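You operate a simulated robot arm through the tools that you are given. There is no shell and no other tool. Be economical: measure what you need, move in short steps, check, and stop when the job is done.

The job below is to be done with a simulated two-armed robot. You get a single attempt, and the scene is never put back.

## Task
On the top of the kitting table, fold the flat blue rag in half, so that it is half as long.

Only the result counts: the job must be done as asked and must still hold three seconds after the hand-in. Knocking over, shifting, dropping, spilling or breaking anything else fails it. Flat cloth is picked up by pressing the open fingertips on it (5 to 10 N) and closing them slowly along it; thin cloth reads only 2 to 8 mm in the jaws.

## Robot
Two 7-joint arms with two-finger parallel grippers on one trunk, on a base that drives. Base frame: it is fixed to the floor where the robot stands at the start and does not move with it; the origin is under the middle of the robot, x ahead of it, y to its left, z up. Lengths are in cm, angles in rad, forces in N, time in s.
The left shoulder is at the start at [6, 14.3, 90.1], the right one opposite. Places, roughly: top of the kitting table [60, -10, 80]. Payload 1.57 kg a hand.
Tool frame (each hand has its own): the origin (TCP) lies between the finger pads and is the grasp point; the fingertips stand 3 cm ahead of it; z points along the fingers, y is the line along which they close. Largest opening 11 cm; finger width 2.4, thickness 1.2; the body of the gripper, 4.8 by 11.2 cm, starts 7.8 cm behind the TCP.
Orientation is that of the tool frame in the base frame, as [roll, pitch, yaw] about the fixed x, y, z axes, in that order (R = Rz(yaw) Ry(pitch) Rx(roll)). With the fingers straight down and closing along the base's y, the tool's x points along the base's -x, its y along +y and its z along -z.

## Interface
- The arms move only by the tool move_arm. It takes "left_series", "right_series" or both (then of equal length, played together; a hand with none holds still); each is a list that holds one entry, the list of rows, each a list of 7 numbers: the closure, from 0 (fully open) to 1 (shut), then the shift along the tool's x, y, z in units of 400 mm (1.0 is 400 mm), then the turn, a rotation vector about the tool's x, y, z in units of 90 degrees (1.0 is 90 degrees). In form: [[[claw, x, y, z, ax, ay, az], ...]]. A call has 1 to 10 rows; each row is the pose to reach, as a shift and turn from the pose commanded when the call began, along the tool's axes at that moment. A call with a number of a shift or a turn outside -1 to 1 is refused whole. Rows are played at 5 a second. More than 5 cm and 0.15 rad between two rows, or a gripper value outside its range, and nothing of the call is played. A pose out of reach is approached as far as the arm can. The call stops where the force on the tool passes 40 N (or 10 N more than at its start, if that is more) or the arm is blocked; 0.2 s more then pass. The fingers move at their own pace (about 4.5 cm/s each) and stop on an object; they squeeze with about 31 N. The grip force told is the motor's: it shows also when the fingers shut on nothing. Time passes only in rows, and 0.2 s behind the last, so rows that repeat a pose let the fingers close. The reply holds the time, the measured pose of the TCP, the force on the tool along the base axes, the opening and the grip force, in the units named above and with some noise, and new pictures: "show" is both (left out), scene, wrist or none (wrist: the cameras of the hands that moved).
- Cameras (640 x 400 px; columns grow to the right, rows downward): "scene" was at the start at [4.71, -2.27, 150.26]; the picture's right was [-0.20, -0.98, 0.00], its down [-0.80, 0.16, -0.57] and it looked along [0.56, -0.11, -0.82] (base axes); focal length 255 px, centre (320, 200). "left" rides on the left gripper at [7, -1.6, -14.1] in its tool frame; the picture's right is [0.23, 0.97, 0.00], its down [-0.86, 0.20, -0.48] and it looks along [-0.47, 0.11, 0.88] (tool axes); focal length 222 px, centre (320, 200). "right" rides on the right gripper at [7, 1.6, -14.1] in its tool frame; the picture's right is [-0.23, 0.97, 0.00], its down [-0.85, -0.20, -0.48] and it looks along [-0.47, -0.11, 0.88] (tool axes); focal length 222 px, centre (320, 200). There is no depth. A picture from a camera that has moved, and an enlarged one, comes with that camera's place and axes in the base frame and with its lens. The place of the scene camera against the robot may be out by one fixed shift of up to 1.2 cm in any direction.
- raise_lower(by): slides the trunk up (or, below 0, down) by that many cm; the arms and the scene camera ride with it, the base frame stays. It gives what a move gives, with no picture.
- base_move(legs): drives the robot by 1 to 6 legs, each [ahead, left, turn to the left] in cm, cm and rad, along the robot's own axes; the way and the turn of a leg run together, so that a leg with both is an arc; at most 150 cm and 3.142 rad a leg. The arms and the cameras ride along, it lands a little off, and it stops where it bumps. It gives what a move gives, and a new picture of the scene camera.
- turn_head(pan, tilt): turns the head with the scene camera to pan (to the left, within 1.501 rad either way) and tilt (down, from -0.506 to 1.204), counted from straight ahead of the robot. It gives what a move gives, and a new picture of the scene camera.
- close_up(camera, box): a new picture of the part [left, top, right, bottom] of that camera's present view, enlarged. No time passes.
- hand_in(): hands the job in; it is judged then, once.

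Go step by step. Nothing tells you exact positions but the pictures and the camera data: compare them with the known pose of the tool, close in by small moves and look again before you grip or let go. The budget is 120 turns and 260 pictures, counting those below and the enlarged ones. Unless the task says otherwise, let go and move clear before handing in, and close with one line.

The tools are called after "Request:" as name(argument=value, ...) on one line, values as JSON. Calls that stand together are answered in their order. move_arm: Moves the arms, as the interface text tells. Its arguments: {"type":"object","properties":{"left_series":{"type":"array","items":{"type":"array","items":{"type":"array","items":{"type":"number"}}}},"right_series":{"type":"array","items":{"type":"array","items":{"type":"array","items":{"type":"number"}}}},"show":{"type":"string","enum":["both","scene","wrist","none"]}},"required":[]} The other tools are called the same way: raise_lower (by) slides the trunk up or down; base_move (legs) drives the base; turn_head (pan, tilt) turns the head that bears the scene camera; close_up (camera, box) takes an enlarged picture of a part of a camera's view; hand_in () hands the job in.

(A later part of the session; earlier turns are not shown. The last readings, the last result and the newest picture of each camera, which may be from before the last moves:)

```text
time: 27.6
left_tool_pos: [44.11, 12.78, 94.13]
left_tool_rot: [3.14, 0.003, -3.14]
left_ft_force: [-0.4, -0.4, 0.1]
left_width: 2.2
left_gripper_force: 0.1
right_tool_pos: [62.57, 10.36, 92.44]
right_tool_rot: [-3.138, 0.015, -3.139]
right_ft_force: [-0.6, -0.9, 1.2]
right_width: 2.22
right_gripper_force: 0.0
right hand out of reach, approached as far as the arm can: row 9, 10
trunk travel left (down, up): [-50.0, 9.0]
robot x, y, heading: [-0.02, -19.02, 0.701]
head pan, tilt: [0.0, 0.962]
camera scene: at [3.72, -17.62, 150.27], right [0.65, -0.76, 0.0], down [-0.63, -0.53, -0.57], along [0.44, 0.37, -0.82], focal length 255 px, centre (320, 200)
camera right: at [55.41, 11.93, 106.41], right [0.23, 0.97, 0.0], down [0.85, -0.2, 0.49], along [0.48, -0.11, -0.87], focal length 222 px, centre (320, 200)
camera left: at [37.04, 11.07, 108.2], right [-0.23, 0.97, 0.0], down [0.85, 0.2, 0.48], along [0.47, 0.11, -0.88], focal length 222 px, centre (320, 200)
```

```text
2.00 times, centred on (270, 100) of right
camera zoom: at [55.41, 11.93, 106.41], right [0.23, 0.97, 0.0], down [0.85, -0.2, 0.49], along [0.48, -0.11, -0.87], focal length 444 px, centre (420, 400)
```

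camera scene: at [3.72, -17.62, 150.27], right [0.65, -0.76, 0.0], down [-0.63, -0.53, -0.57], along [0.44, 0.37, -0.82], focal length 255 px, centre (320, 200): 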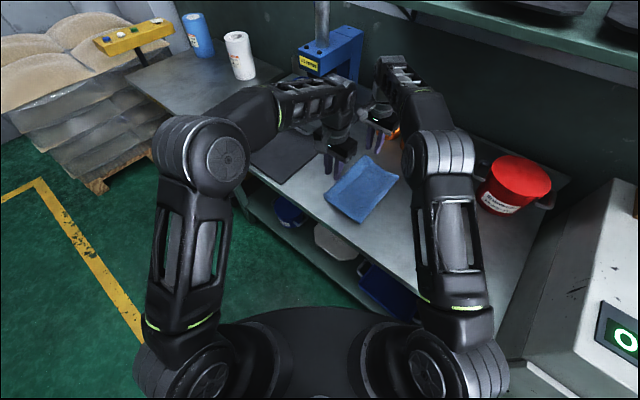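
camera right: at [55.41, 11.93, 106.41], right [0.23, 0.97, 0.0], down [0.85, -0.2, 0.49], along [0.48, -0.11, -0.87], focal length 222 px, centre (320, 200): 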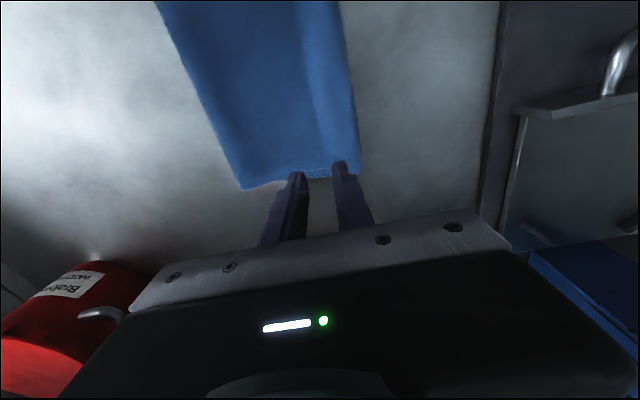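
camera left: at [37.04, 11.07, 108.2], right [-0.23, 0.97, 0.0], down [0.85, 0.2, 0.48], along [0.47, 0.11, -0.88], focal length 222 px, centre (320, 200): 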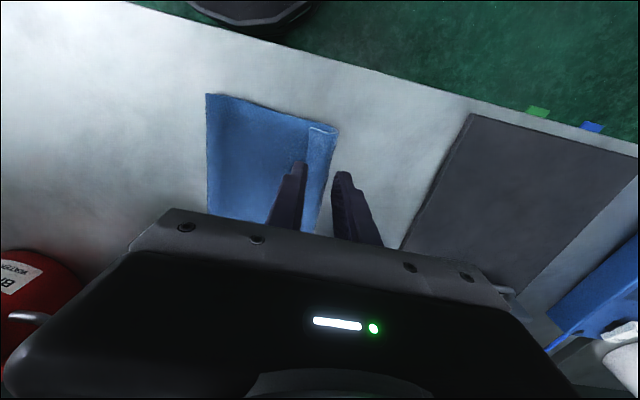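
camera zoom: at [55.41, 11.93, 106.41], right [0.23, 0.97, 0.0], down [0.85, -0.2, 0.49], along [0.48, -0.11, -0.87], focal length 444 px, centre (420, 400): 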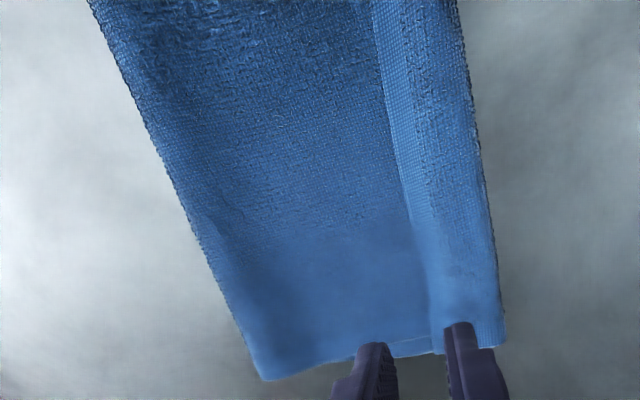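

The fold holds, but about 3 cm of the top layer is rolled back, and the bight sits near y ≈ −0.7 (ideal −2.3). I'll draw the top layer 3 cm toward −y and then flip the hem outward, first pulling the hands back and closing them.

Request:
move_arm(left_series=[[[0.9, 0, -0.05, 0, 0, 0, 0], [1, 0, -0.11, 0, 0, 0, 0], [1, 0, -0.17, 0, 0, 0, 0], [1, 0, -0.23, 0, 0, 0, 0], [1, 0, -0.28, 0, 0, 0, 0]]], right_series=[[[0.9, 0, -0.05, 0, 0, 0, 0], [1, 0, -0.11, 0, 0, 0, 0], [1, 0, -0.17, 0, 0, 0, 0], [1, 0, -0.23, 0, 0, 0, 0], [1, 0, -0.28, 0, 0, 0, 0]]], show="none")

Request:
base_move(legs=[[4.5, 5.3, 0]])

Request:
close_up(camera="scene", box=[280, 130, 420, 250])

Request:
close_up(camera="left", box=[160, 0, 640, 300])

Request:
close_up(camera="right", box=[160, 0, 640, 300])

```text
time: 28.8
left_tool_pos: [44.34, 1.86, 93.95]
left_tool_rot: [3.141, -0.001, -3.139]
left_ft_force: [-0.6, -0.3, 0.2]
left_width: 0.01
left_gripper_force: 21.3
right_tool_pos: [62.8, -0.89, 92.54]
right_tool_rot: [3.138, 0.002, -3.14]
right_ft_force: [0.0, 0.5, -0.1]
right_width: 0.0
right_gripper_force: 20.8
trunk travel left (down, up): [-50.0, 9.0]
robot x, y, heading: [0.32, -19.19, 0.699]
head pan, tilt: [0.0, 0.962]
```

```text
time: 29.8
left_tool_pos: [44.26, 9.0, 93.9]
left_tool_rot: [-3.141, 0.0, -3.137]
left_ft_force: [-0.3, 0.2, -0.5]
left_width: 0.01
left_gripper_force: 21.3
right_tool_pos: [62.6, 6.18, 92.39]
right_tool_rot: [3.141, 0.0, -3.14]
right_ft_force: [-0.3, 0.4, 0.5]
right_width: 0.0
right_gripper_force: 21.6
trunk travel left (down, up): [-50.0, 9.0]
robot x, y, heading: [-0.27, -12.42, 0.706]
head pan, tilt: [0.0, 0.962]
camera scene: at [3.94, -10.38, 150.25], right [0.65, -0.76, 0.0], down [-0.63, -0.53, -0.57], along [0.44, 0.37, -0.82], focal length 255 px, centre (320, 200)
```

scene: 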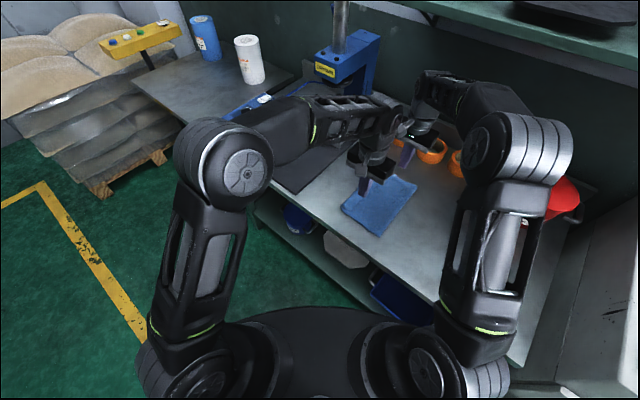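

```text
3.33 times, centred on (350, 190) of scene
camera zoom: at [3.94, -10.38, 150.25], right [0.65, -0.76, 0.0], down [-0.63, -0.53, -0.57], along [0.44, 0.37, -0.82], focal length 851 px, centre (220, 233)
```

zoom: 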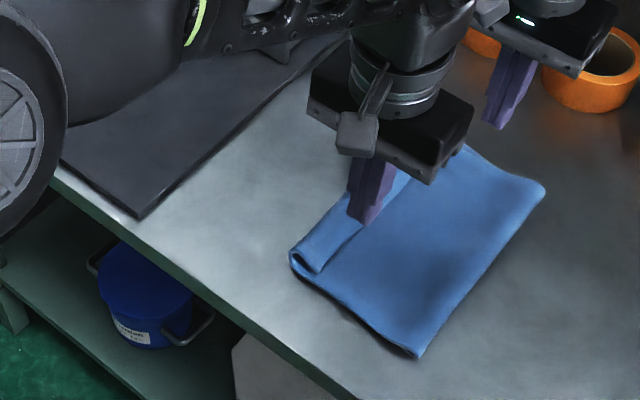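

```text
1.33 times, centred on (400, 150) of left
camera zoom: at [37.29, 7.25, 107.98], right [-0.23, 0.97, 0.0], down [0.85, 0.2, 0.48], along [0.47, 0.11, -0.88], focal length 296 px, centre (213, 267)
```

zoom: 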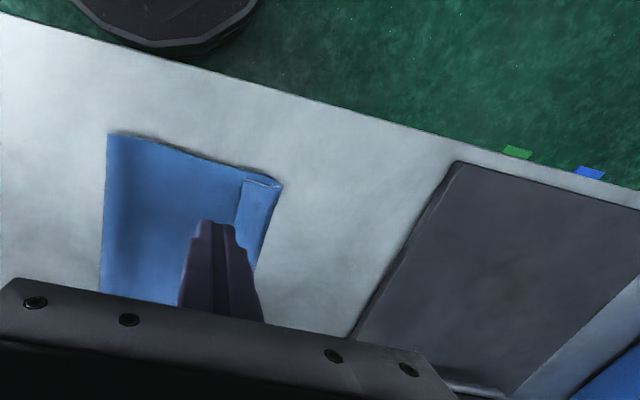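

```text
1.33 times, centred on (400, 150) of right
camera zoom: at [55.71, 7.66, 106.49], right [0.22, 0.97, 0.0], down [0.86, -0.2, 0.48], along [0.47, -0.11, -0.88], focal length 296 px, centre (213, 267)
```

zoom: 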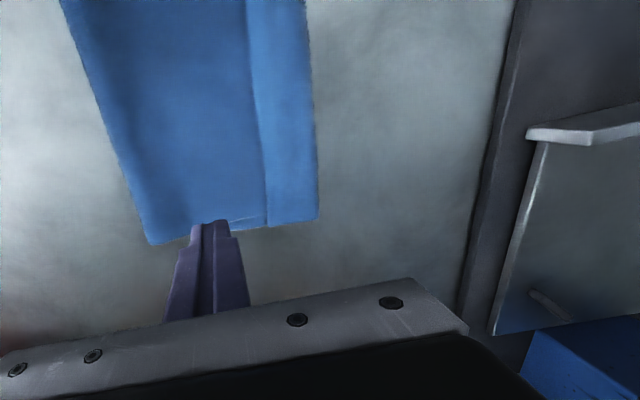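

The hem is 3.5–4 cm wide. I'm setting the closed fingertips lightly on the top layer at y ≈ 5, so that I can draw it toward −y.

Request:
move_arm(left_series=[[[1, -0.04, -0.05, 0.05, 0, 0, 0], [1, -0.081, -0.1, 0.1, 0, 0, 0], [1, -0.081, -0.1, 0.17, 0, 0, 0], [1, -0.081, -0.1, 0.235, 0, 0, 0], [1, -0.081, -0.1, 0.242, 0, 0, 0], [1, -0.081, -0.1, 0.247, 0, 0, 0], [1, -0.081, -0.1, 0.247, 0, 0, 0]]], right_series=[[[1, 0.02, -0.015, 0.05, 0, 0, 0], [1, 0.04, -0.03, 0.1, 0, 0, 0], [1, 0.04, -0.03, 0.15, 0, 0, 0], [1, 0.04, -0.03, 0.197, 0, 0, 0], [1, 0.04, -0.03, 0.204, 0, 0, 0], [1, 0.04, -0.03, 0.209, 0, 0, 0], [1, 0.04, -0.03, 0.209, 0, 0, 0]]], show="wrist")

```text
time: 31.4
left_tool_pos: [47.61, 4.78, 84.27]
left_tool_rot: [3.141, 0.001, -3.138]
left_ft_force: [-0.1, -0.5, -0.7]
left_width: 0.01
left_gripper_force: 21.0
right_tool_pos: [61.07, 4.96, 84.06]
right_tool_rot: [3.14, 0.0, -3.139]
right_ft_force: [-0.5, 1.1, 0.2]
right_width: 0.0
right_gripper_force: 21.5
trunk travel left (down, up): [-50.0, 9.0]
robot x, y, heading: [0.07, -12.52, 0.703]
head pan, tilt: [0.0, 0.962]
camera right: at [54.11, 6.33, 98.09], right [0.22, 0.97, 0.0], down [0.86, -0.2, 0.48], along [0.47, -0.11, -0.88], focal length 222 px, centre (320, 200)
camera left: at [40.59, 3.01, 98.31], right [-0.23, 0.97, 0.0], down [0.85, 0.2, 0.48], along [0.47, 0.11, -0.88], focal length 222 px, centre (320, 200)
```

right: 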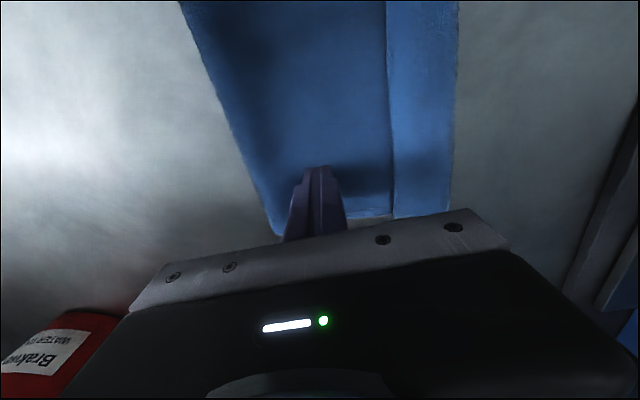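
left: 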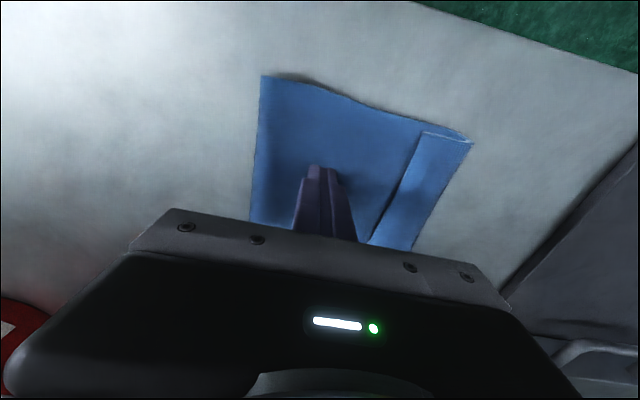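

Request:
move_arm(left_series=[[[1, 0, 0, 0.005, 0, 0, 0], [1, 0, 0, 0.01, 0, 0, 0], [1, 0, 0, 0.013, 0, 0, 0], [1, 0, 0, 0.013, 0, 0, 0]]], right_series=[[[1, 0, 0, 0.003, 0, 0, 0], [1, 0, 0, 0.006, 0, 0, 0], [1, 0, 0, 0.008, 0, 0, 0], [1, 0, 0, 0.008, 0, 0, 0]]], show="none")

```text
time: 32.4
left_tool_pos: [47.48, 4.8, 83.57]
left_tool_rot: [3.141, 0.001, -3.139]
left_ft_force: [0.7, -0.5, 6.0]
left_width: 0.02
left_gripper_force: 20.9
right_tool_pos: [61.02, 4.83, 83.73]
right_tool_rot: [3.141, 0.003, -3.137]
right_ft_force: [-0.3, -0.7, 1.3]
right_width: 0.0
right_gripper_force: 21.1
trunk travel left (down, up): [-50.0, 9.0]
robot x, y, heading: [0.14, -12.45, 0.706]
head pan, tilt: [0.0, 0.962]
```

Contact is light on both. I'm evening out the forces and drawing 2 cm toward −y, then checking.

Request:
move_arm(left_series=[[[1, 0, 0, -0.002, 0, 0, 0], [1, 0, -0.01, -0.002, 0, 0, 0], [1, 0, -0.02, -0.002, 0, 0, 0], [1, 0, -0.03, -0.002, 0, 0, 0], [1, 0, -0.04, -0.002, 0, 0, 0], [1, 0, -0.05, -0.002, 0, 0, 0]]], right_series=[[[1, 0, 0, 0.003, 0, 0, 0], [1, 0, -0.01, 0.003, 0, 0, 0], [1, 0, -0.02, 0.003, 0, 0, 0], [1, 0, -0.03, 0.003, 0, 0, 0], [1, 0, -0.04, 0.003, 0, 0, 0], [1, 0, -0.05, 0.003, 0, 0, 0]]], show="wrist")

```text
time: 33.8
left_tool_pos: [47.35, 2.82, 83.53]
left_tool_rot: [3.141, -0.001, -3.139]
left_ft_force: [1.4, 1.0, 8.8]
left_width: 0.01
left_gripper_force: 21.3
right_tool_pos: [61.02, 2.92, 83.69]
right_tool_rot: [3.141, 0.003, -3.139]
right_ft_force: [-1.7, 0.8, 4.5]
right_width: 0.0
right_gripper_force: 21.1
trunk travel left (down, up): [-50.0, 9.0]
robot x, y, heading: [0.34, -12.34, 0.705]
head pan, tilt: [0.0, 0.962]
camera right: at [54.1, 4.4, 97.76], right [0.23, 0.97, 0.0], down [0.85, -0.2, 0.48], along [0.47, -0.11, -0.88], focal length 222 px, centre (320, 200)
camera left: at [40.48, 1.07, 97.67], right [-0.23, 0.97, 0.0], down [0.85, 0.2, 0.48], along [0.47, 0.11, -0.88], focal length 222 px, centre (320, 200)
```

right: 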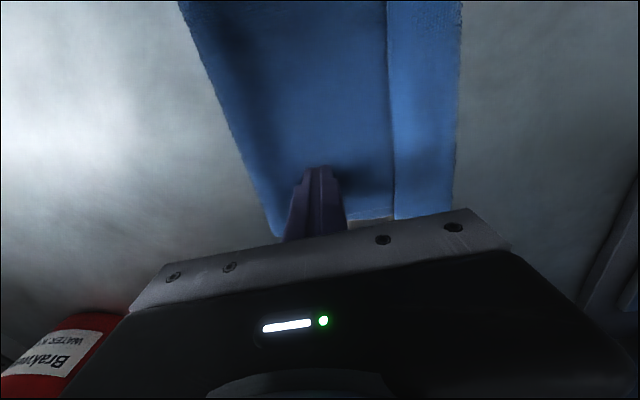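
left: 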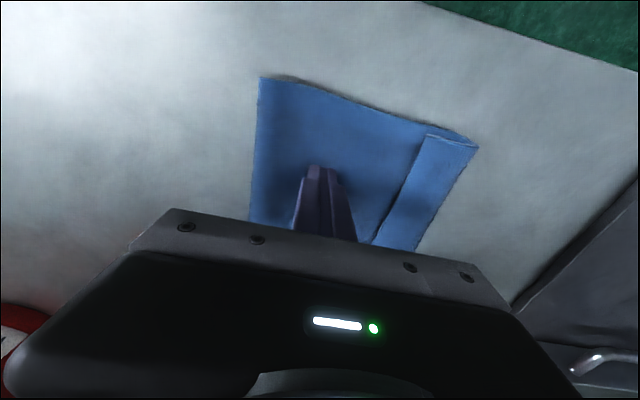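

The layers stick together and the whole rag slid −2 cm, which is harmless (rag now y ≈ −2.7…12.7). Instead I'll sweep closed fingertips at surface level against the hem's free edge to flip it outward near both corners.

Request:
move_arm(left_series=[[[1, 0, 0, -0.05, 0, 0, 0], [1, 0.042, 0.05, -0.05, 0, 0, 0], [1, 0.084, 0.09, -0.05, 0, 0, 0], [1, 0.084, 0.09, -0.02, 0, 0, 0], [1, 0.084, 0.09, -0.007, 0, 0, 0], [1, 0.084, 0.09, -0.007, 0, 0, 0]]], right_series=[[[1, 0, 0, -0.05, 0, 0, 0], [1, -0.034, 0.035, -0.05, 0, 0, 0], [1, -0.068, 0.067, -0.05, 0, 0, 0], [1, -0.068, 0.067, -0.02, 0, 0, 0], [1, -0.068, 0.067, -0.006, 0, 0, 0], [1, -0.068, 0.067, -0.006, 0, 0, 0]]], show="wrist")

```text
time: 35.2
left_tool_pos: [44.11, 6.5, 83.87]
left_tool_rot: [-3.141, 0.0, -3.139]
left_ft_force: [0.7, -0.1, 1.0]
left_width: 0.01
left_gripper_force: 20.8
right_tool_pos: [63.93, 5.64, 83.89]
right_tool_rot: [3.139, 0.002, -3.139]
right_ft_force: [0.0, -0.1, 0.1]
right_width: 0.02
right_gripper_force: 21.3
trunk travel left (down, up): [-50.0, 9.0]
robot x, y, heading: [-0.26, -12.48, 0.7]
head pan, tilt: [0.0, 0.962]
camera right: at [56.89, 7.2, 98.01], right [0.22, 0.97, 0.0], down [0.86, -0.2, 0.48], along [0.47, -0.11, -0.88], focal length 222 px, centre (320, 200)
camera left: at [37.13, 4.75, 97.97], right [-0.23, 0.97, 0.0], down [0.85, 0.2, 0.48], along [0.47, 0.11, -0.88], focal length 222 px, centre (320, 200)
```

right: 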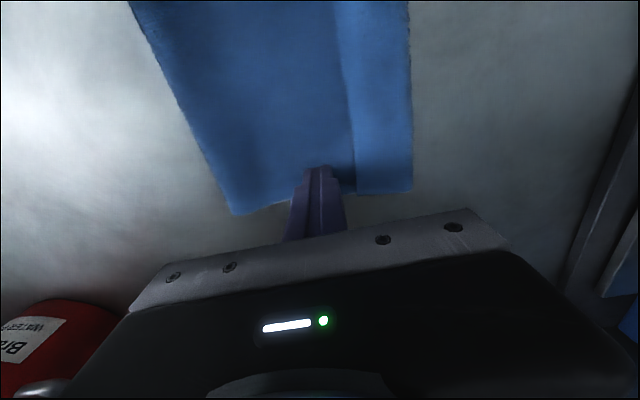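
left: 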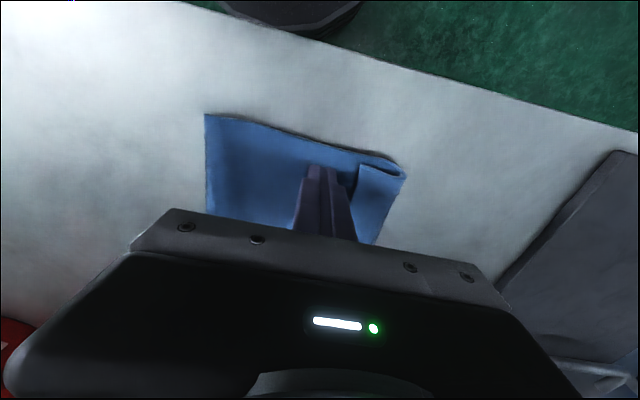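

Tips are just above the top layer, next to the hem's free edge. I'm sweeping +y by 4 cm first.

Request:
move_arm(left_series=[[[1, 0, 0.02, 0, 0, 0, 0], [1, 0, 0.04, 0, 0, 0, 0], [1, 0, 0.06, 0, 0, 0, 0], [1, 0, 0.08, 0, 0, 0, 0], [1, 0, 0.1, 0, 0, 0, 0], [1, 0, 0.11, 0, 0, 0, 0]]], right_series=[[[1, 0, 0.02, 0, 0, 0, 0], [1, 0, 0.04, 0, 0, 0, 0], [1, 0, 0.06, 0, 0, 0, 0], [1, 0, 0.08, 0, 0, 0, 0], [1, 0, 0.1, 0, 0, 0, 0], [1, 0, 0.11, 0, 0, 0, 0]]], show="wrist")

```text
time: 36.6
left_tool_pos: [44.05, 10.96, 83.85]
left_tool_rot: [-3.141, 0.0, -3.138]
left_ft_force: [-0.1, -0.4, 1.2]
left_width: 0.0
left_gripper_force: 21.5
right_tool_pos: [63.87, 9.89, 83.84]
right_tool_rot: [3.139, 0.003, -3.14]
right_ft_force: [-0.1, -1.1, 1.0]
right_width: 0.04
right_gripper_force: 21.5
trunk travel left (down, up): [-50.0, 9.0]
robot x, y, heading: [0.24, -12.38, 0.705]
head pan, tilt: [0.0, 0.962]
camera right: at [56.82, 11.41, 98.0], right [0.22, 0.97, 0.0], down [0.85, -0.2, 0.48], along [0.47, -0.11, -0.88], focal length 222 px, centre (320, 200)
camera left: at [37.09, 9.2, 97.93], right [-0.23, 0.97, 0.0], down [0.85, 0.2, 0.48], along [0.47, 0.11, -0.88], focal length 222 px, centre (320, 200)
```

right: 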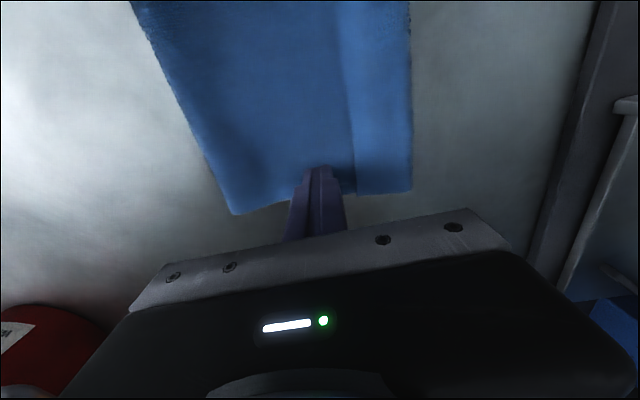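
left: 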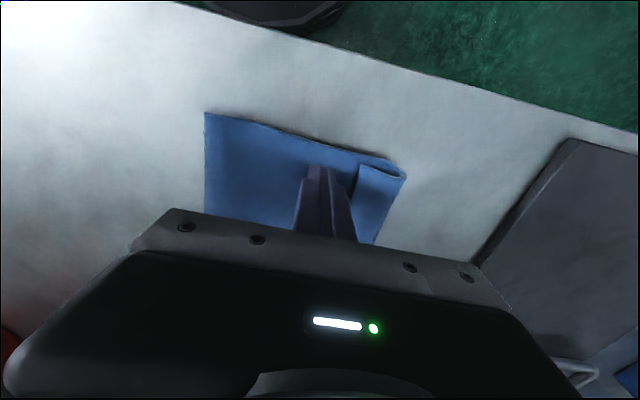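

The rag slides on the table as one piece, so one hand must anchor it. The right hand will press on the middle of the top layer while the left plows the hem near its corner.

Request:
move_arm(right_series=[[[1, 0, 0, -0.05, 0, 0, 0], [1, 0.05, -0.03, -0.06, 0, 0, 0], [1, 0.1, -0.06, -0.06, 0, 0, 0], [1, 0.147, -0.07, -0.05, 0, 0, 0], [1, 0.147, -0.07, -0.01, 0, 0, 0], [1, 0.147, -0.07, 0.006, 0, 0, 0], [1, 0.147, -0.07, 0.011, 0, 0, 0], [1, 0.147, -0.07, 0.011, 0, 0, 0]]], show="none")

```text
time: 38.4
left_tool_pos: [43.93, 10.85, 83.94]
left_tool_rot: [-3.14, 0.0, -3.138]
left_ft_force: [0.2, -0.6, 0.6]
left_width: 0.0
left_gripper_force: 20.9
right_tool_pos: [57.8, 7.12, 83.61]
right_tool_rot: [3.14, 0.003, -3.141]
right_ft_force: [-0.9, -3.0, 11.3]
right_width: 0.0
right_gripper_force: 21.6
trunk travel left (down, up): [-50.0, 9.0]
robot x, y, heading: [0.04, -12.18, 0.701]
head pan, tilt: [0.0, 0.962]
```

The anchor is at 11 N. The left now plows +y.

Request:
move_arm(left_series=[[[1, 0, 0.015, -0.001, 0, 0, 0], [1, 0, 0.03, -0.001, 0, 0, 0], [1, 0, 0.045, -0.001, 0, 0, 0], [1, 0, 0.06, -0.001, 0, 0, 0], [1, 0, 0.075, -0.001, 0, 0, 0], [1, 0, 0.09, -0.001, 0, 0, 0], [1, 0, 0.1, -0.001, 0, 0, 0]]], show="wrist")

Request:
close_up(camera="left", box=[180, 80, 460, 260])

```text
time: 40.0
left_tool_pos: [44.14, 14.9, 83.84]
left_tool_rot: [3.141, -0.001, -3.138]
left_ft_force: [-0.2, -0.7, 0.7]
left_width: 0.04
left_gripper_force: 21.8
right_tool_pos: [57.71, 7.19, 83.52]
right_tool_rot: [3.139, 0.002, -3.141]
right_ft_force: [1.8, -0.5, 16.0]
right_width: 0.01
right_gripper_force: 21.0
trunk travel left (down, up): [-50.0, 9.0]
robot x, y, heading: [0.21, -12.45, 0.703]
head pan, tilt: [0.0, 0.962]
camera left: at [37.08, 13.1, 98.03], right [-0.23, 0.97, 0.0], down [0.85, 0.2, 0.48], along [0.47, 0.11, -0.88], focal length 222 px, centre (320, 200)
```

left: 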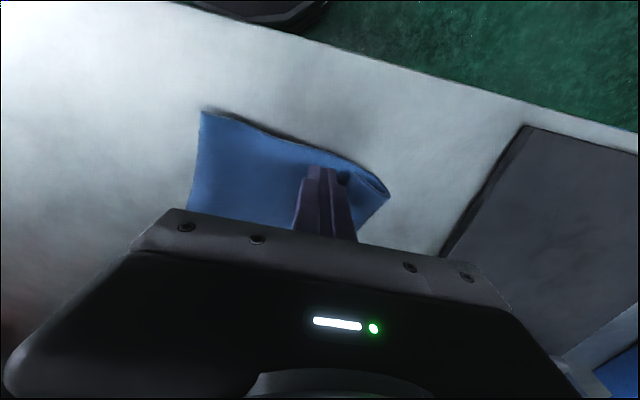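

```text
2.22 times, centred on (320, 170) of left
camera zoom: at [37.08, 13.1, 98.03], right [-0.23, 0.97, 0.0], down [0.85, 0.2, 0.48], along [0.47, 0.11, -0.88], focal length 494 px, centre (320, 267)
```

zoom: 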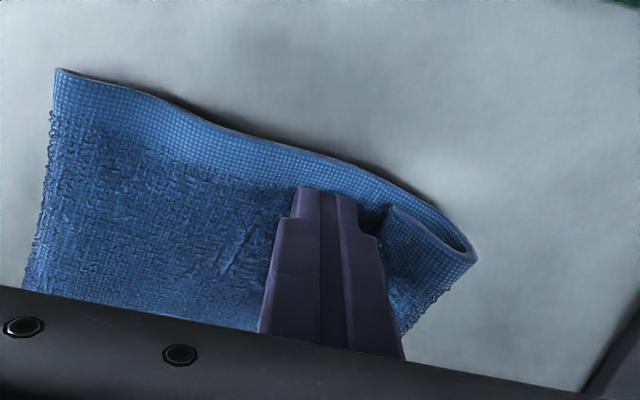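

The rag just pivots, so plowing isn't flipping the hem. I'm lifting both hands and checking the state before regripping the hem itself.

Request:
move_arm(left_series=[[[1, 0, -0.01, -0.02, 0, 0, 0], [1, 0, -0.03, -0.1, 0, 0, 0], [1, 0, -0.06, -0.18, 0, 0, 0], [1, 0, -0.08, -0.22, 0, 0, 0]]], right_series=[[[1, 0, 0, -0.02, 0, 0, 0], [1, -0.05, 0, -0.1, 0, 0, 0], [1, -0.1, 0.02, -0.17, 0, 0, 0], [1, -0.12, 0.04, -0.2, 0, 0, 0]]])

Request:
close_up(camera="scene", box=[280, 110, 440, 240])

```text
time: 41.0
left_tool_pos: [44.09, 11.55, 92.89]
left_tool_rot: [3.142, 0.001, -3.137]
left_ft_force: [-0.6, -0.3, -0.2]
left_width: 0.04
left_gripper_force: 21.2
right_tool_pos: [62.59, 8.86, 91.47]
right_tool_rot: [3.138, 0.0, -3.138]
right_ft_force: [-0.5, 0.4, 0.4]
right_width: 0.0
right_gripper_force: 21.2
trunk travel left (down, up): [-50.0, 9.0]
robot x, y, heading: [0.18, -12.4, 0.697]
head pan, tilt: [0.0, 0.962]
camera scene: at [3.92, -10.54, 150.26], right [0.65, -0.76, 0.0], down [-0.63, -0.53, -0.57], along [0.44, 0.37, -0.82], focal length 255 px, centre (320, 200)
camera right: at [55.7, 10.34, 105.59], right [0.22, 0.97, 0.0], down [0.86, -0.2, 0.48], along [0.47, -0.11, -0.88], focal length 222 px, centre (320, 200)
camera left: at [37.09, 9.87, 106.95], right [-0.23, 0.97, 0.0], down [0.85, 0.2, 0.48], along [0.47, 0.11, -0.88], focal length 222 px, centre (320, 200)
```

scene: 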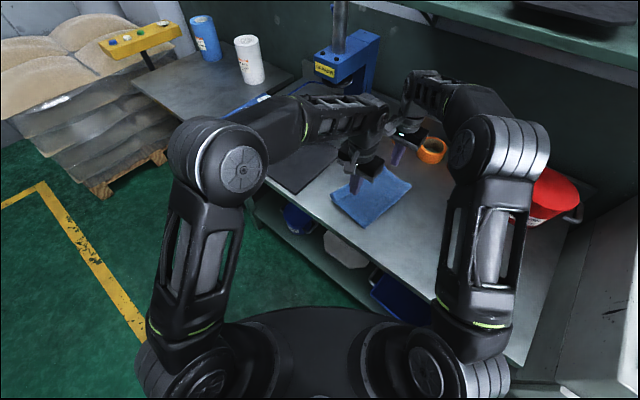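
right: 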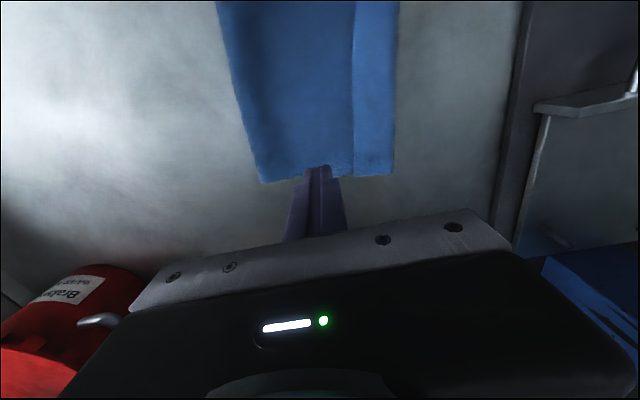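
left: 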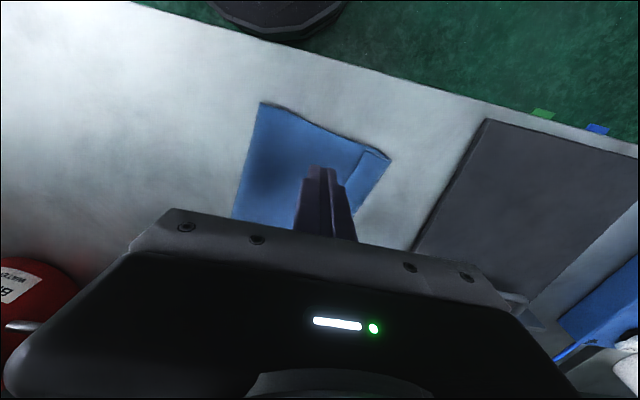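

```text
3.08 times, centred on (360, 175) of scene
camera zoom: at [3.92, -10.54, 150.26], right [0.65, -0.76, 0.0], down [-0.63, -0.53, -0.57], along [0.44, 0.37, -0.82], focal length 785 px, centre (197, 277)
```

zoom: 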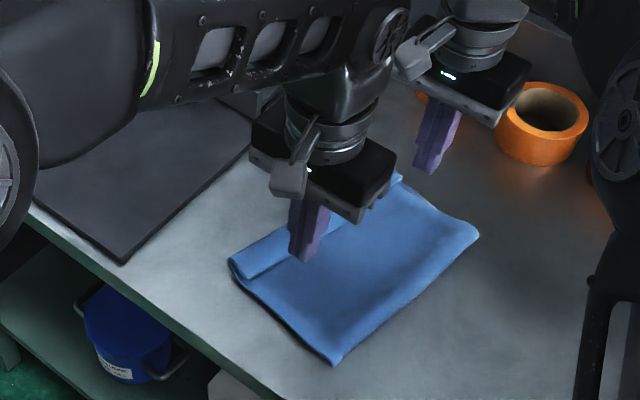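

The rag is folded with a slight turn of about −9°. Hem leaf: near end (43.7, 16–20), far end (67, 12–16.4). I'll straddle the hem with opened jaws aligned to it, hover and check.

Request:
move_arm(left_series=[[[0.58, -0.01, 0.05, 0, 0, 0, 0.03], [0.58, -0.02, 0.1, 0.03, 0, 0, 0.06], [0.58, -0.0325, 0.156, 0.08, 0, 0, 0.097], [0.58, -0.0325, 0.156, 0.13, 0, 0, 0.097], [0.58, -0.0325, 0.156, 0.172, 0, 0, 0.097], [0.58, -0.0325, 0.156, 0.172, 0, 0, 0.097]]], right_series=[[[0.58, -0.02, 0.05, 0, 0, 0, 0.03], [0.58, -0.04, 0.1, 0.03, 0, 0, 0.06], [0.58, -0.063, 0.141, 0.08, 0, 0, 0.097], [0.58, -0.063, 0.141, 0.11, 0, 0, 0.097], [0.58, -0.063, 0.141, 0.137, 0, 0, 0.097], [0.58, -0.063, 0.141, 0.137, 0, 0, 0.097]]], show="wrist")

```text
time: 42.4
left_tool_pos: [45.25, 17.81, 85.57]
left_tool_rot: [-3.141, 0.0, 2.992]
left_ft_force: [-0.2, 0.0, 0.3]
left_width: 4.64
left_gripper_force: 0.0
right_tool_pos: [65.15, 14.44, 85.97]
right_tool_rot: [3.139, -0.001, 2.993]
right_ft_force: [0.1, 0.1, -0.7]
right_width: 4.62
right_gripper_force: 0.1
trunk travel left (down, up): [-50.0, 9.0]
robot x, y, heading: [-0.3, -12.44, 0.704]
head pan, tilt: [0.0, 0.962]
camera right: at [58.4, 17.0, 100.07], right [0.37, 0.93, 0.0], down [0.82, -0.33, 0.48], along [0.45, -0.18, -0.88], focal length 222 px, centre (320, 200)
camera left: at [38.12, 17.19, 99.62], right [-0.08, 1.0, 0.0], down [0.88, 0.07, 0.48], along [0.48, 0.04, -0.88], focal length 222 px, centre (320, 200)
```

right: 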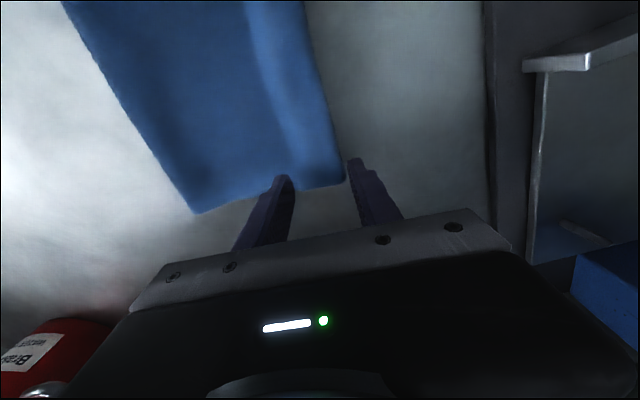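
left: 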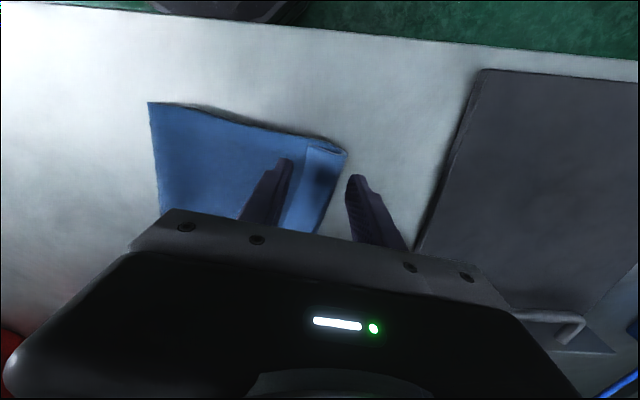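

Request:
move_arm(left_series=[[[0.545, 0, 0, 0, 0, 0, 0], [0.545, 0, 0, 0.02, 0, 0, 0], [0.545, 0, 0, 0.04, 0, 0, 0], [0.545, 0, 0, 0.04, 0, 0, 0]]], right_series=[[[0.545, 0, -0.008, 0, 0, 0, 0], [0.545, 0, -0.008, 0.025, 0, 0, 0], [0.545, 0, -0.008, 0.049, 0, 0, 0], [0.545, 0, -0.008, 0.049, 0, 0, 0]]], show="none")

Request:
move_arm(left_series=[[[0.6, 0, 0, 0, 0, 0, 0], [0.65, 0, 0, 0, 0, 0, 0], [0.7, 0, 0, 0, 0, 0, 0], [0.75, 0, 0, 0, 0, 0, 0], [0.8, 0, 0, 0, 0, 0, 0], [0.85, 0, 0, 0, 0, 0, 0]]], right_series=[[[0.6, 0, 0, 0, 0, 0, 0], [0.65, 0, 0, 0, 0, 0, 0], [0.7, 0, 0, 0, 0, 0, 0], [0.75, 0, 0, 0, 0, 0, 0], [0.8, 0, 0, 0, 0, 0, 0], [0.85, 0, 0, 0, 0, 0, 0]]], show="wrist")

Request:
close_up(camera="left", box=[200, 80, 440, 240])

Request:
close_up(camera="right", box=[200, 80, 440, 240])

```text
time: 43.4
left_tool_pos: [45.39, 17.92, 84.1]
left_tool_rot: [3.14, 0.0, 2.992]
left_ft_force: [0.9, 0.0, 0.5]
left_width: 4.99
left_gripper_force: 0.0
right_tool_pos: [65.07, 14.12, 84.03]
right_tool_rot: [3.139, -0.002, 2.992]
right_ft_force: [-0.6, 1.3, 0.0]
right_width: 5.03
right_gripper_force: 0.0
trunk travel left (down, up): [-50.0, 9.0]
robot x, y, heading: [0.02, -12.5, 0.706]
head pan, tilt: [0.0, 0.962]
```

```text
time: 44.8
left_tool_pos: [45.42, 17.85, 84.02]
left_tool_rot: [-3.141, 0.001, 2.992]
left_ft_force: [-0.4, -0.2, 0.7]
left_width: 1.7
left_gripper_force: 0.2
right_tool_pos: [64.92, 14.11, 84.15]
right_tool_rot: [3.14, 0.0, 2.991]
right_ft_force: [-0.8, 0.4, 1.7]
right_width: 1.61
right_gripper_force: 1.7
trunk travel left (down, up): [-50.0, 9.0]
robot x, y, heading: [-0.17, -12.53, 0.702]
head pan, tilt: [0.0, 0.962]
camera right: at [58.46, 16.71, 98.18], right [0.37, 0.93, 0.0], down [0.82, -0.33, 0.48], along [0.45, -0.18, -0.88], focal length 222 px, centre (320, 200)
camera left: at [38.25, 17.22, 98.14], right [-0.08, 1.0, 0.0], down [0.88, 0.07, 0.48], along [0.48, 0.04, -0.88], focal length 222 px, centre (320, 200)
```

right: 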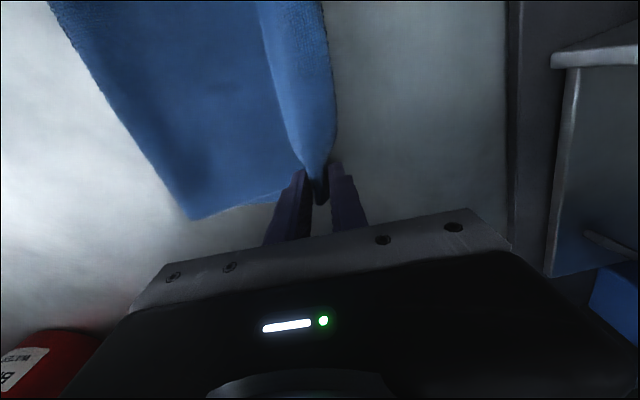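
left: 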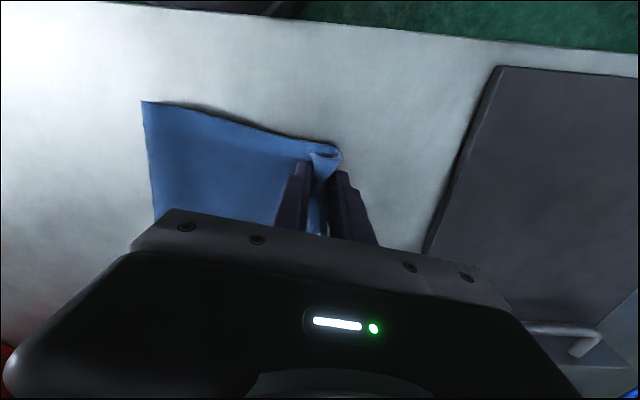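

```text
2.50 times, centred on (320, 160) of left
camera zoom: at [38.25, 17.22, 98.14], right [-0.08, 1.0, 0.0], down [0.88, 0.07, 0.48], along [0.48, 0.04, -0.88], focal length 555 px, centre (320, 300)
```

zoom: 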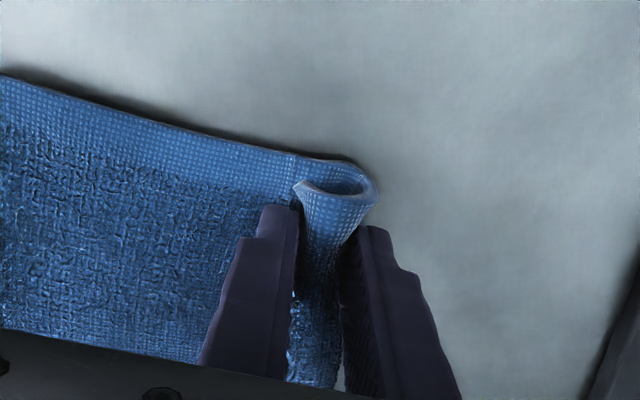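

```text
2.50 times, centred on (320, 160) of right
camera zoom: at [58.46, 16.71, 98.18], right [0.37, 0.93, 0.0], down [0.82, -0.33, 0.48], along [0.45, -0.18, -0.88], focal length 555 px, centre (320, 300)
```

zoom: 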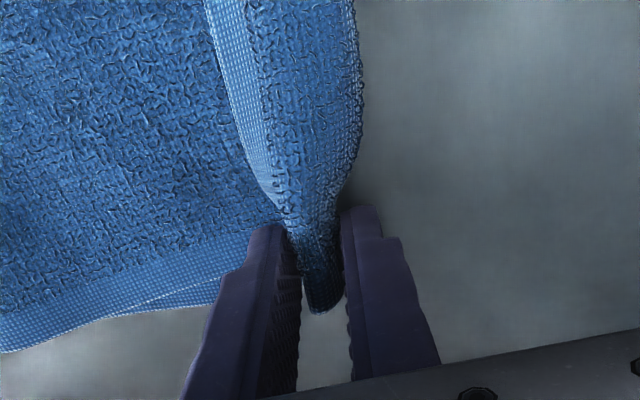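

The hem is gathering up between the fingers as hoped, so I'm closing fully.

Request:
move_arm(left_series=[[[0.89, 0, 0, 0, 0, 0, 0], [0.93, 0, 0, 0, 0, 0, 0], [0.97, 0, 0, 0, 0, 0, 0], [1, 0, 0, 0, 0, 0, 0], [1, 0, 0, 0, 0, 0, 0]]], right_series=[[[0.89, 0, 0, 0, 0, 0, 0], [0.93, 0, 0, 0, 0, 0, 0], [0.97, 0, 0, 0, 0, 0, 0], [1, 0, 0, 0, 0, 0, 0], [1, 0, 0, 0, 0, 0, 0]]], show="none")

Request:
move_arm(left_series=[[[1, 0, 0, -0.03, 0, 0, 0], [1, 0, -0.01, -0.06, 0, 0, 0], [1, 0, -0.03, -0.09, 0, 0, 0], [1, 0, -0.05, -0.11, 0, 0, 0]]], right_series=[[[1, 0, 0, -0.03, 0, 0, 0], [1, 0, -0.01, -0.06, 0, 0, 0], [1, 0, -0.03, -0.09, 0, 0, 0], [1, 0, -0.05, -0.11, 0, 0, 0]]], show="both")

Request:
close_up(camera="left", box=[100, 40, 420, 240])

Request:
close_up(camera="right", box=[100, 40, 420, 240])

Request:
close_up(camera="scene", box=[280, 110, 440, 240])

```text
time: 46.0
left_tool_pos: [45.33, 17.94, 84.01]
left_tool_rot: [-3.141, -0.001, 2.992]
left_ft_force: [0.3, -0.5, 1.1]
left_width: 0.56
left_gripper_force: 25.3
right_tool_pos: [65.2, 14.22, 84.03]
right_tool_rot: [3.139, 0.001, 2.991]
right_ft_force: [-0.8, 0.3, 2.6]
right_width: 0.8
right_gripper_force: 26.7
trunk travel left (down, up): [-50.0, 9.0]
robot x, y, heading: [-0.03, -12.83, 0.704]
head pan, tilt: [0.0, 0.962]
```

```text
time: 47.0
left_tool_pos: [45.08, 15.95, 88.58]
left_tool_rot: [3.141, 0.001, 2.992]
left_ft_force: [-0.5, -0.4, 0.4]
left_width: 0.56
left_gripper_force: 25.5
right_tool_pos: [64.79, 12.18, 88.46]
right_tool_rot: [3.141, 0.002, 2.991]
right_ft_force: [-0.2, -0.1, 0.0]
right_width: 0.78
right_gripper_force: 26.7
trunk travel left (down, up): [-50.0, 9.0]
robot x, y, heading: [0.1, -12.44, 0.698]
head pan, tilt: [0.0, 0.962]
camera scene: at [3.93, -10.56, 150.26], right [0.65, -0.76, 0.0], down [-0.63, -0.53, -0.57], along [0.44, 0.37, -0.82], focal length 255 px, centre (320, 200)
camera right: at [58.18, 14.68, 102.59], right [0.37, 0.93, 0.0], down [0.82, -0.33, 0.48], along [0.45, -0.18, -0.88], focal length 222 px, centre (320, 200)
camera left: at [37.99, 15.29, 102.62], right [-0.08, 1.0, 0.0], down [0.88, 0.07, 0.48], along [0.48, 0.04, -0.88], focal length 222 px, centre (320, 200)
```

scene: 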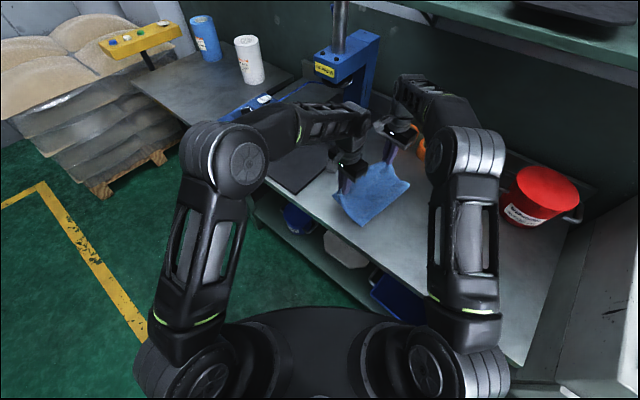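
right: 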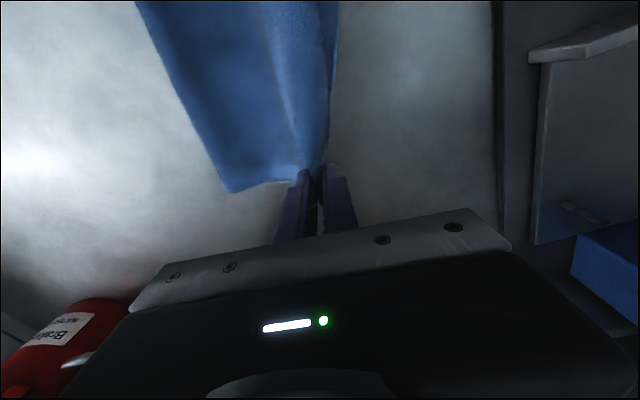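
left: 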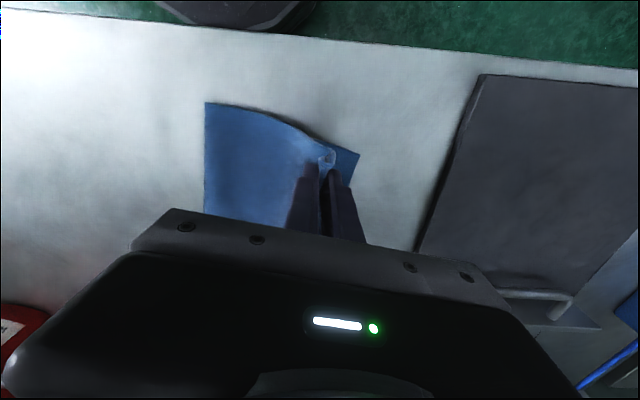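

```text
2.00 times, centred on (260, 140) of left
camera zoom: at [37.99, 15.29, 102.62], right [-0.08, 1.0, 0.0], down [0.88, 0.07, 0.48], along [0.48, 0.04, -0.88], focal length 444 px, centre (440, 320)
```

zoom: 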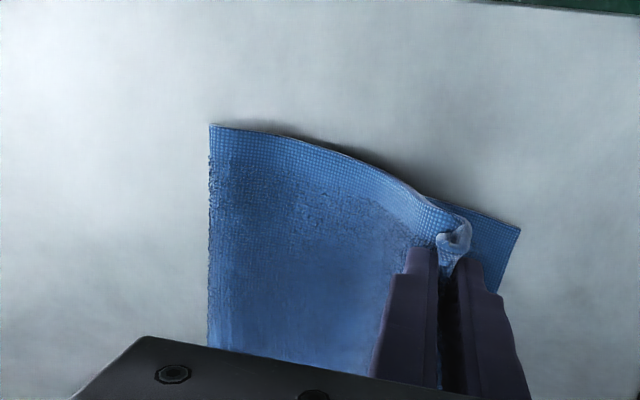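

```text
2.00 times, centred on (260, 140) of right
camera zoom: at [58.18, 14.68, 102.59], right [0.37, 0.93, 0.0], down [0.82, -0.33, 0.48], along [0.45, -0.18, -0.88], focal length 444 px, centre (440, 320)
```

zoom: 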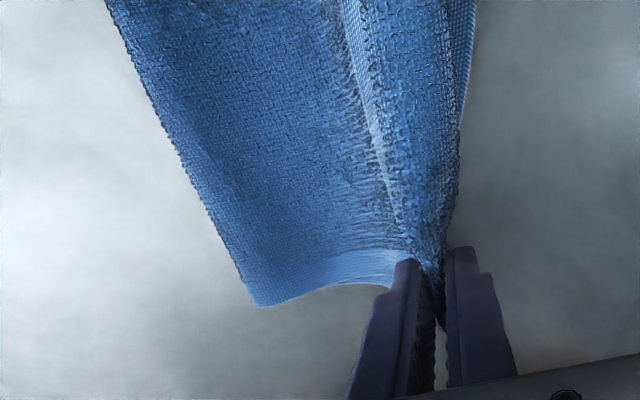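

```text
3.08 times, centred on (360, 175) of scene
camera zoom: at [3.93, -10.56, 150.26], right [0.65, -0.76, 0.0], down [-0.63, -0.53, -0.57], along [0.44, 0.37, -0.82], focal length 785 px, centre (197, 277)
```

zoom: 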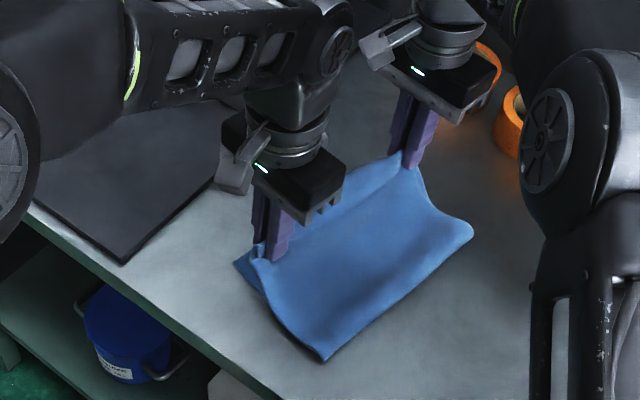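

The left has only the top layer, with the lower edge lying free, but the right seems to have caught the lower corner too. I'm setting back down and reopening the right.

Request:
move_arm(left_series=[[[1, 0, 0.02, 0.03, 0, 0, 0], [1, 0, 0.04, 0.07, 0, 0, 0], [1, 0, 0.05, 0.1, 0, 0, 0], [1, 0, 0.05, 0.1, 0, 0, 0], [1, 0, 0.05, 0.1, 0, 0, 0], [1, 0, 0.05, 0.1, 0, 0, 0], [1, 0, 0.05, 0.1, 0, 0, 0], [1, 0, 0.05, 0.1, 0, 0, 0]]], right_series=[[[1, 0, 0.02, 0.03, 0, 0, 0], [1, 0, 0.04, 0.07, 0, 0, 0], [1, 0, 0.05, 0.106, 0, 0, 0], [0.8, 0, 0.05, 0.106, 0, 0, 0], [0.6, 0, 0.05, 0.106, 0, 0, 0], [0.5, 0, 0.05, 0.1, 0, 0, 0], [0.5, 0, 0.05, 0.06, 0, 0, 0], [0.5, 0, 0.05, 0.03, 0, 0, 0]]], show="wrist")

Request:
close_up(camera="right", box=[100, 40, 420, 240])

```text
time: 48.8
left_tool_pos: [45.52, 17.88, 84.55]
left_tool_rot: [-3.141, 0.0, 2.99]
left_ft_force: [0.0, -0.3, 0.2]
left_width: 0.55
left_gripper_force: 25.4
right_tool_pos: [65.04, 14.07, 87.2]
right_tool_rot: [3.14, 0.0, 2.992]
right_ft_force: [0.7, 0.4, 0.7]
right_width: 5.52
right_gripper_force: 0.0
trunk travel left (down, up): [-50.0, 9.0]
robot x, y, heading: [-0.18, -12.41, 0.706]
head pan, tilt: [0.0, 0.962]
camera right: at [58.46, 16.69, 101.32], right [0.37, 0.93, 0.0], down [0.82, -0.33, 0.48], along [0.45, -0.18, -0.88], focal length 222 px, centre (320, 200)
camera left: at [38.39, 17.28, 98.61], right [-0.08, 1.0, 0.0], down [0.88, 0.07, 0.48], along [0.48, 0.04, -0.88], focal length 222 px, centre (320, 200)
```

right: 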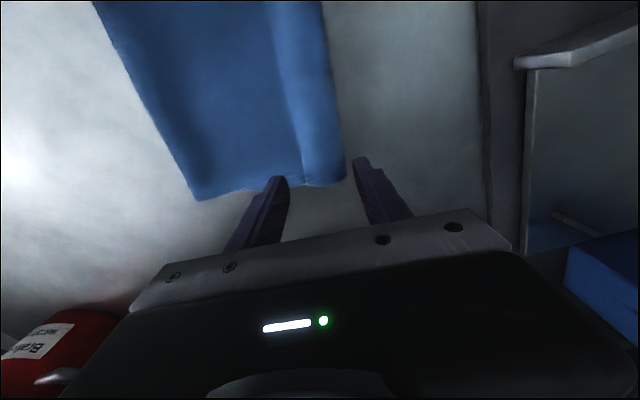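
left: 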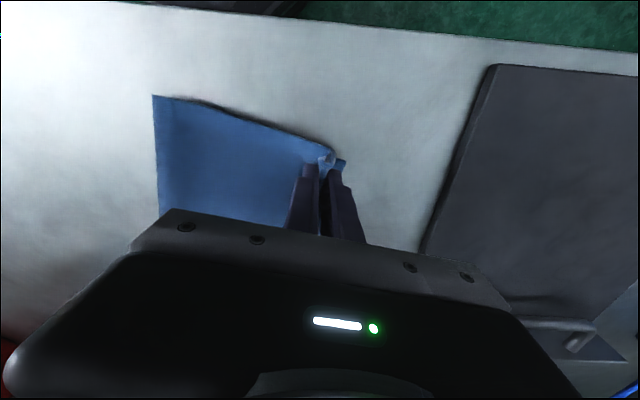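

```text
2.00 times, centred on (260, 140) of right
camera zoom: at [58.46, 16.69, 101.32], right [0.37, 0.93, 0.0], down [0.82, -0.33, 0.48], along [0.45, -0.18, -0.88], focal length 444 px, centre (440, 320)
```

zoom: 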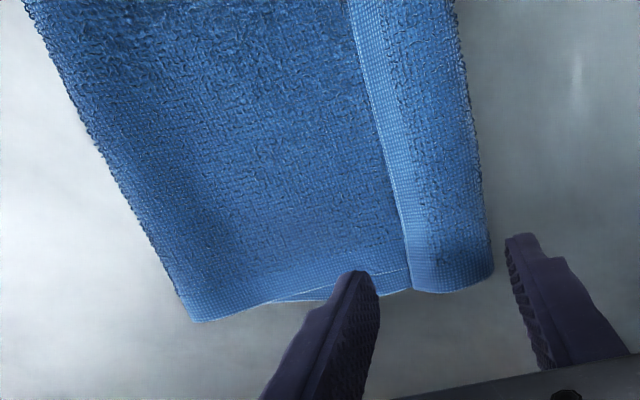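

The right hem is intact. I'm retrying the right grip about 3 mm higher so that the lower layer stays out.

Request:
move_arm(right_series=[[[0.53, 0, 0, 0.04, 0, 0, 0], [0.53, 0, 0, 0.071, 0, 0, 0], [0.58, 0, 0, 0.071, 0, 0, 0], [0.64, 0, 0, 0.071, 0, 0, 0], [0.7, 0, 0, 0.071, 0, 0, 0], [0.76, 0, 0, 0.071, 0, 0, 0], [0.82, 0, 0, 0.071, 0, 0, 0], [0.82, 0, 0, 0.071, 0, 0, 0]]], show="none")

Request:
close_up(camera="right", box=[200, 80, 440, 240])

```text
time: 50.6
left_tool_pos: [45.49, 17.98, 84.61]
left_tool_rot: [-3.141, 0.0, 2.992]
left_ft_force: [-0.4, 0.5, -0.2]
left_width: 0.55
left_gripper_force: 25.2
right_tool_pos: [65.02, 14.16, 84.31]
right_tool_rot: [3.14, -0.001, 2.991]
right_ft_force: [0.4, -0.3, 0.2]
right_width: 2.02
right_gripper_force: 0.0
trunk travel left (down, up): [-50.0, 9.0]
robot x, y, heading: [-0.36, -12.84, 0.702]
head pan, tilt: [0.0, 0.962]
```

```text
2.50 times, centred on (320, 160) of right
camera zoom: at [58.39, 16.72, 98.36], right [0.37, 0.93, 0.0], down [0.82, -0.33, 0.48], along [0.45, -0.18, -0.88], focal length 555 px, centre (320, 300)
```

zoom: 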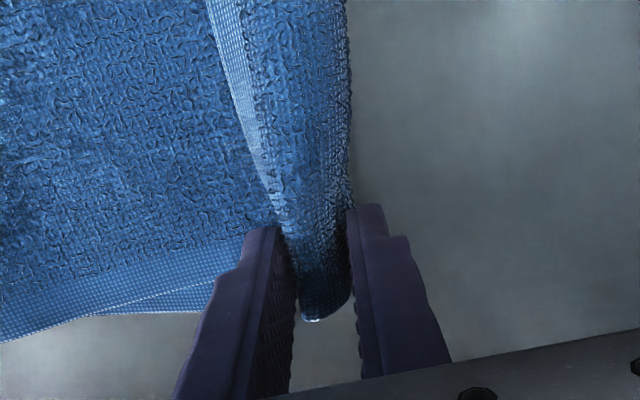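

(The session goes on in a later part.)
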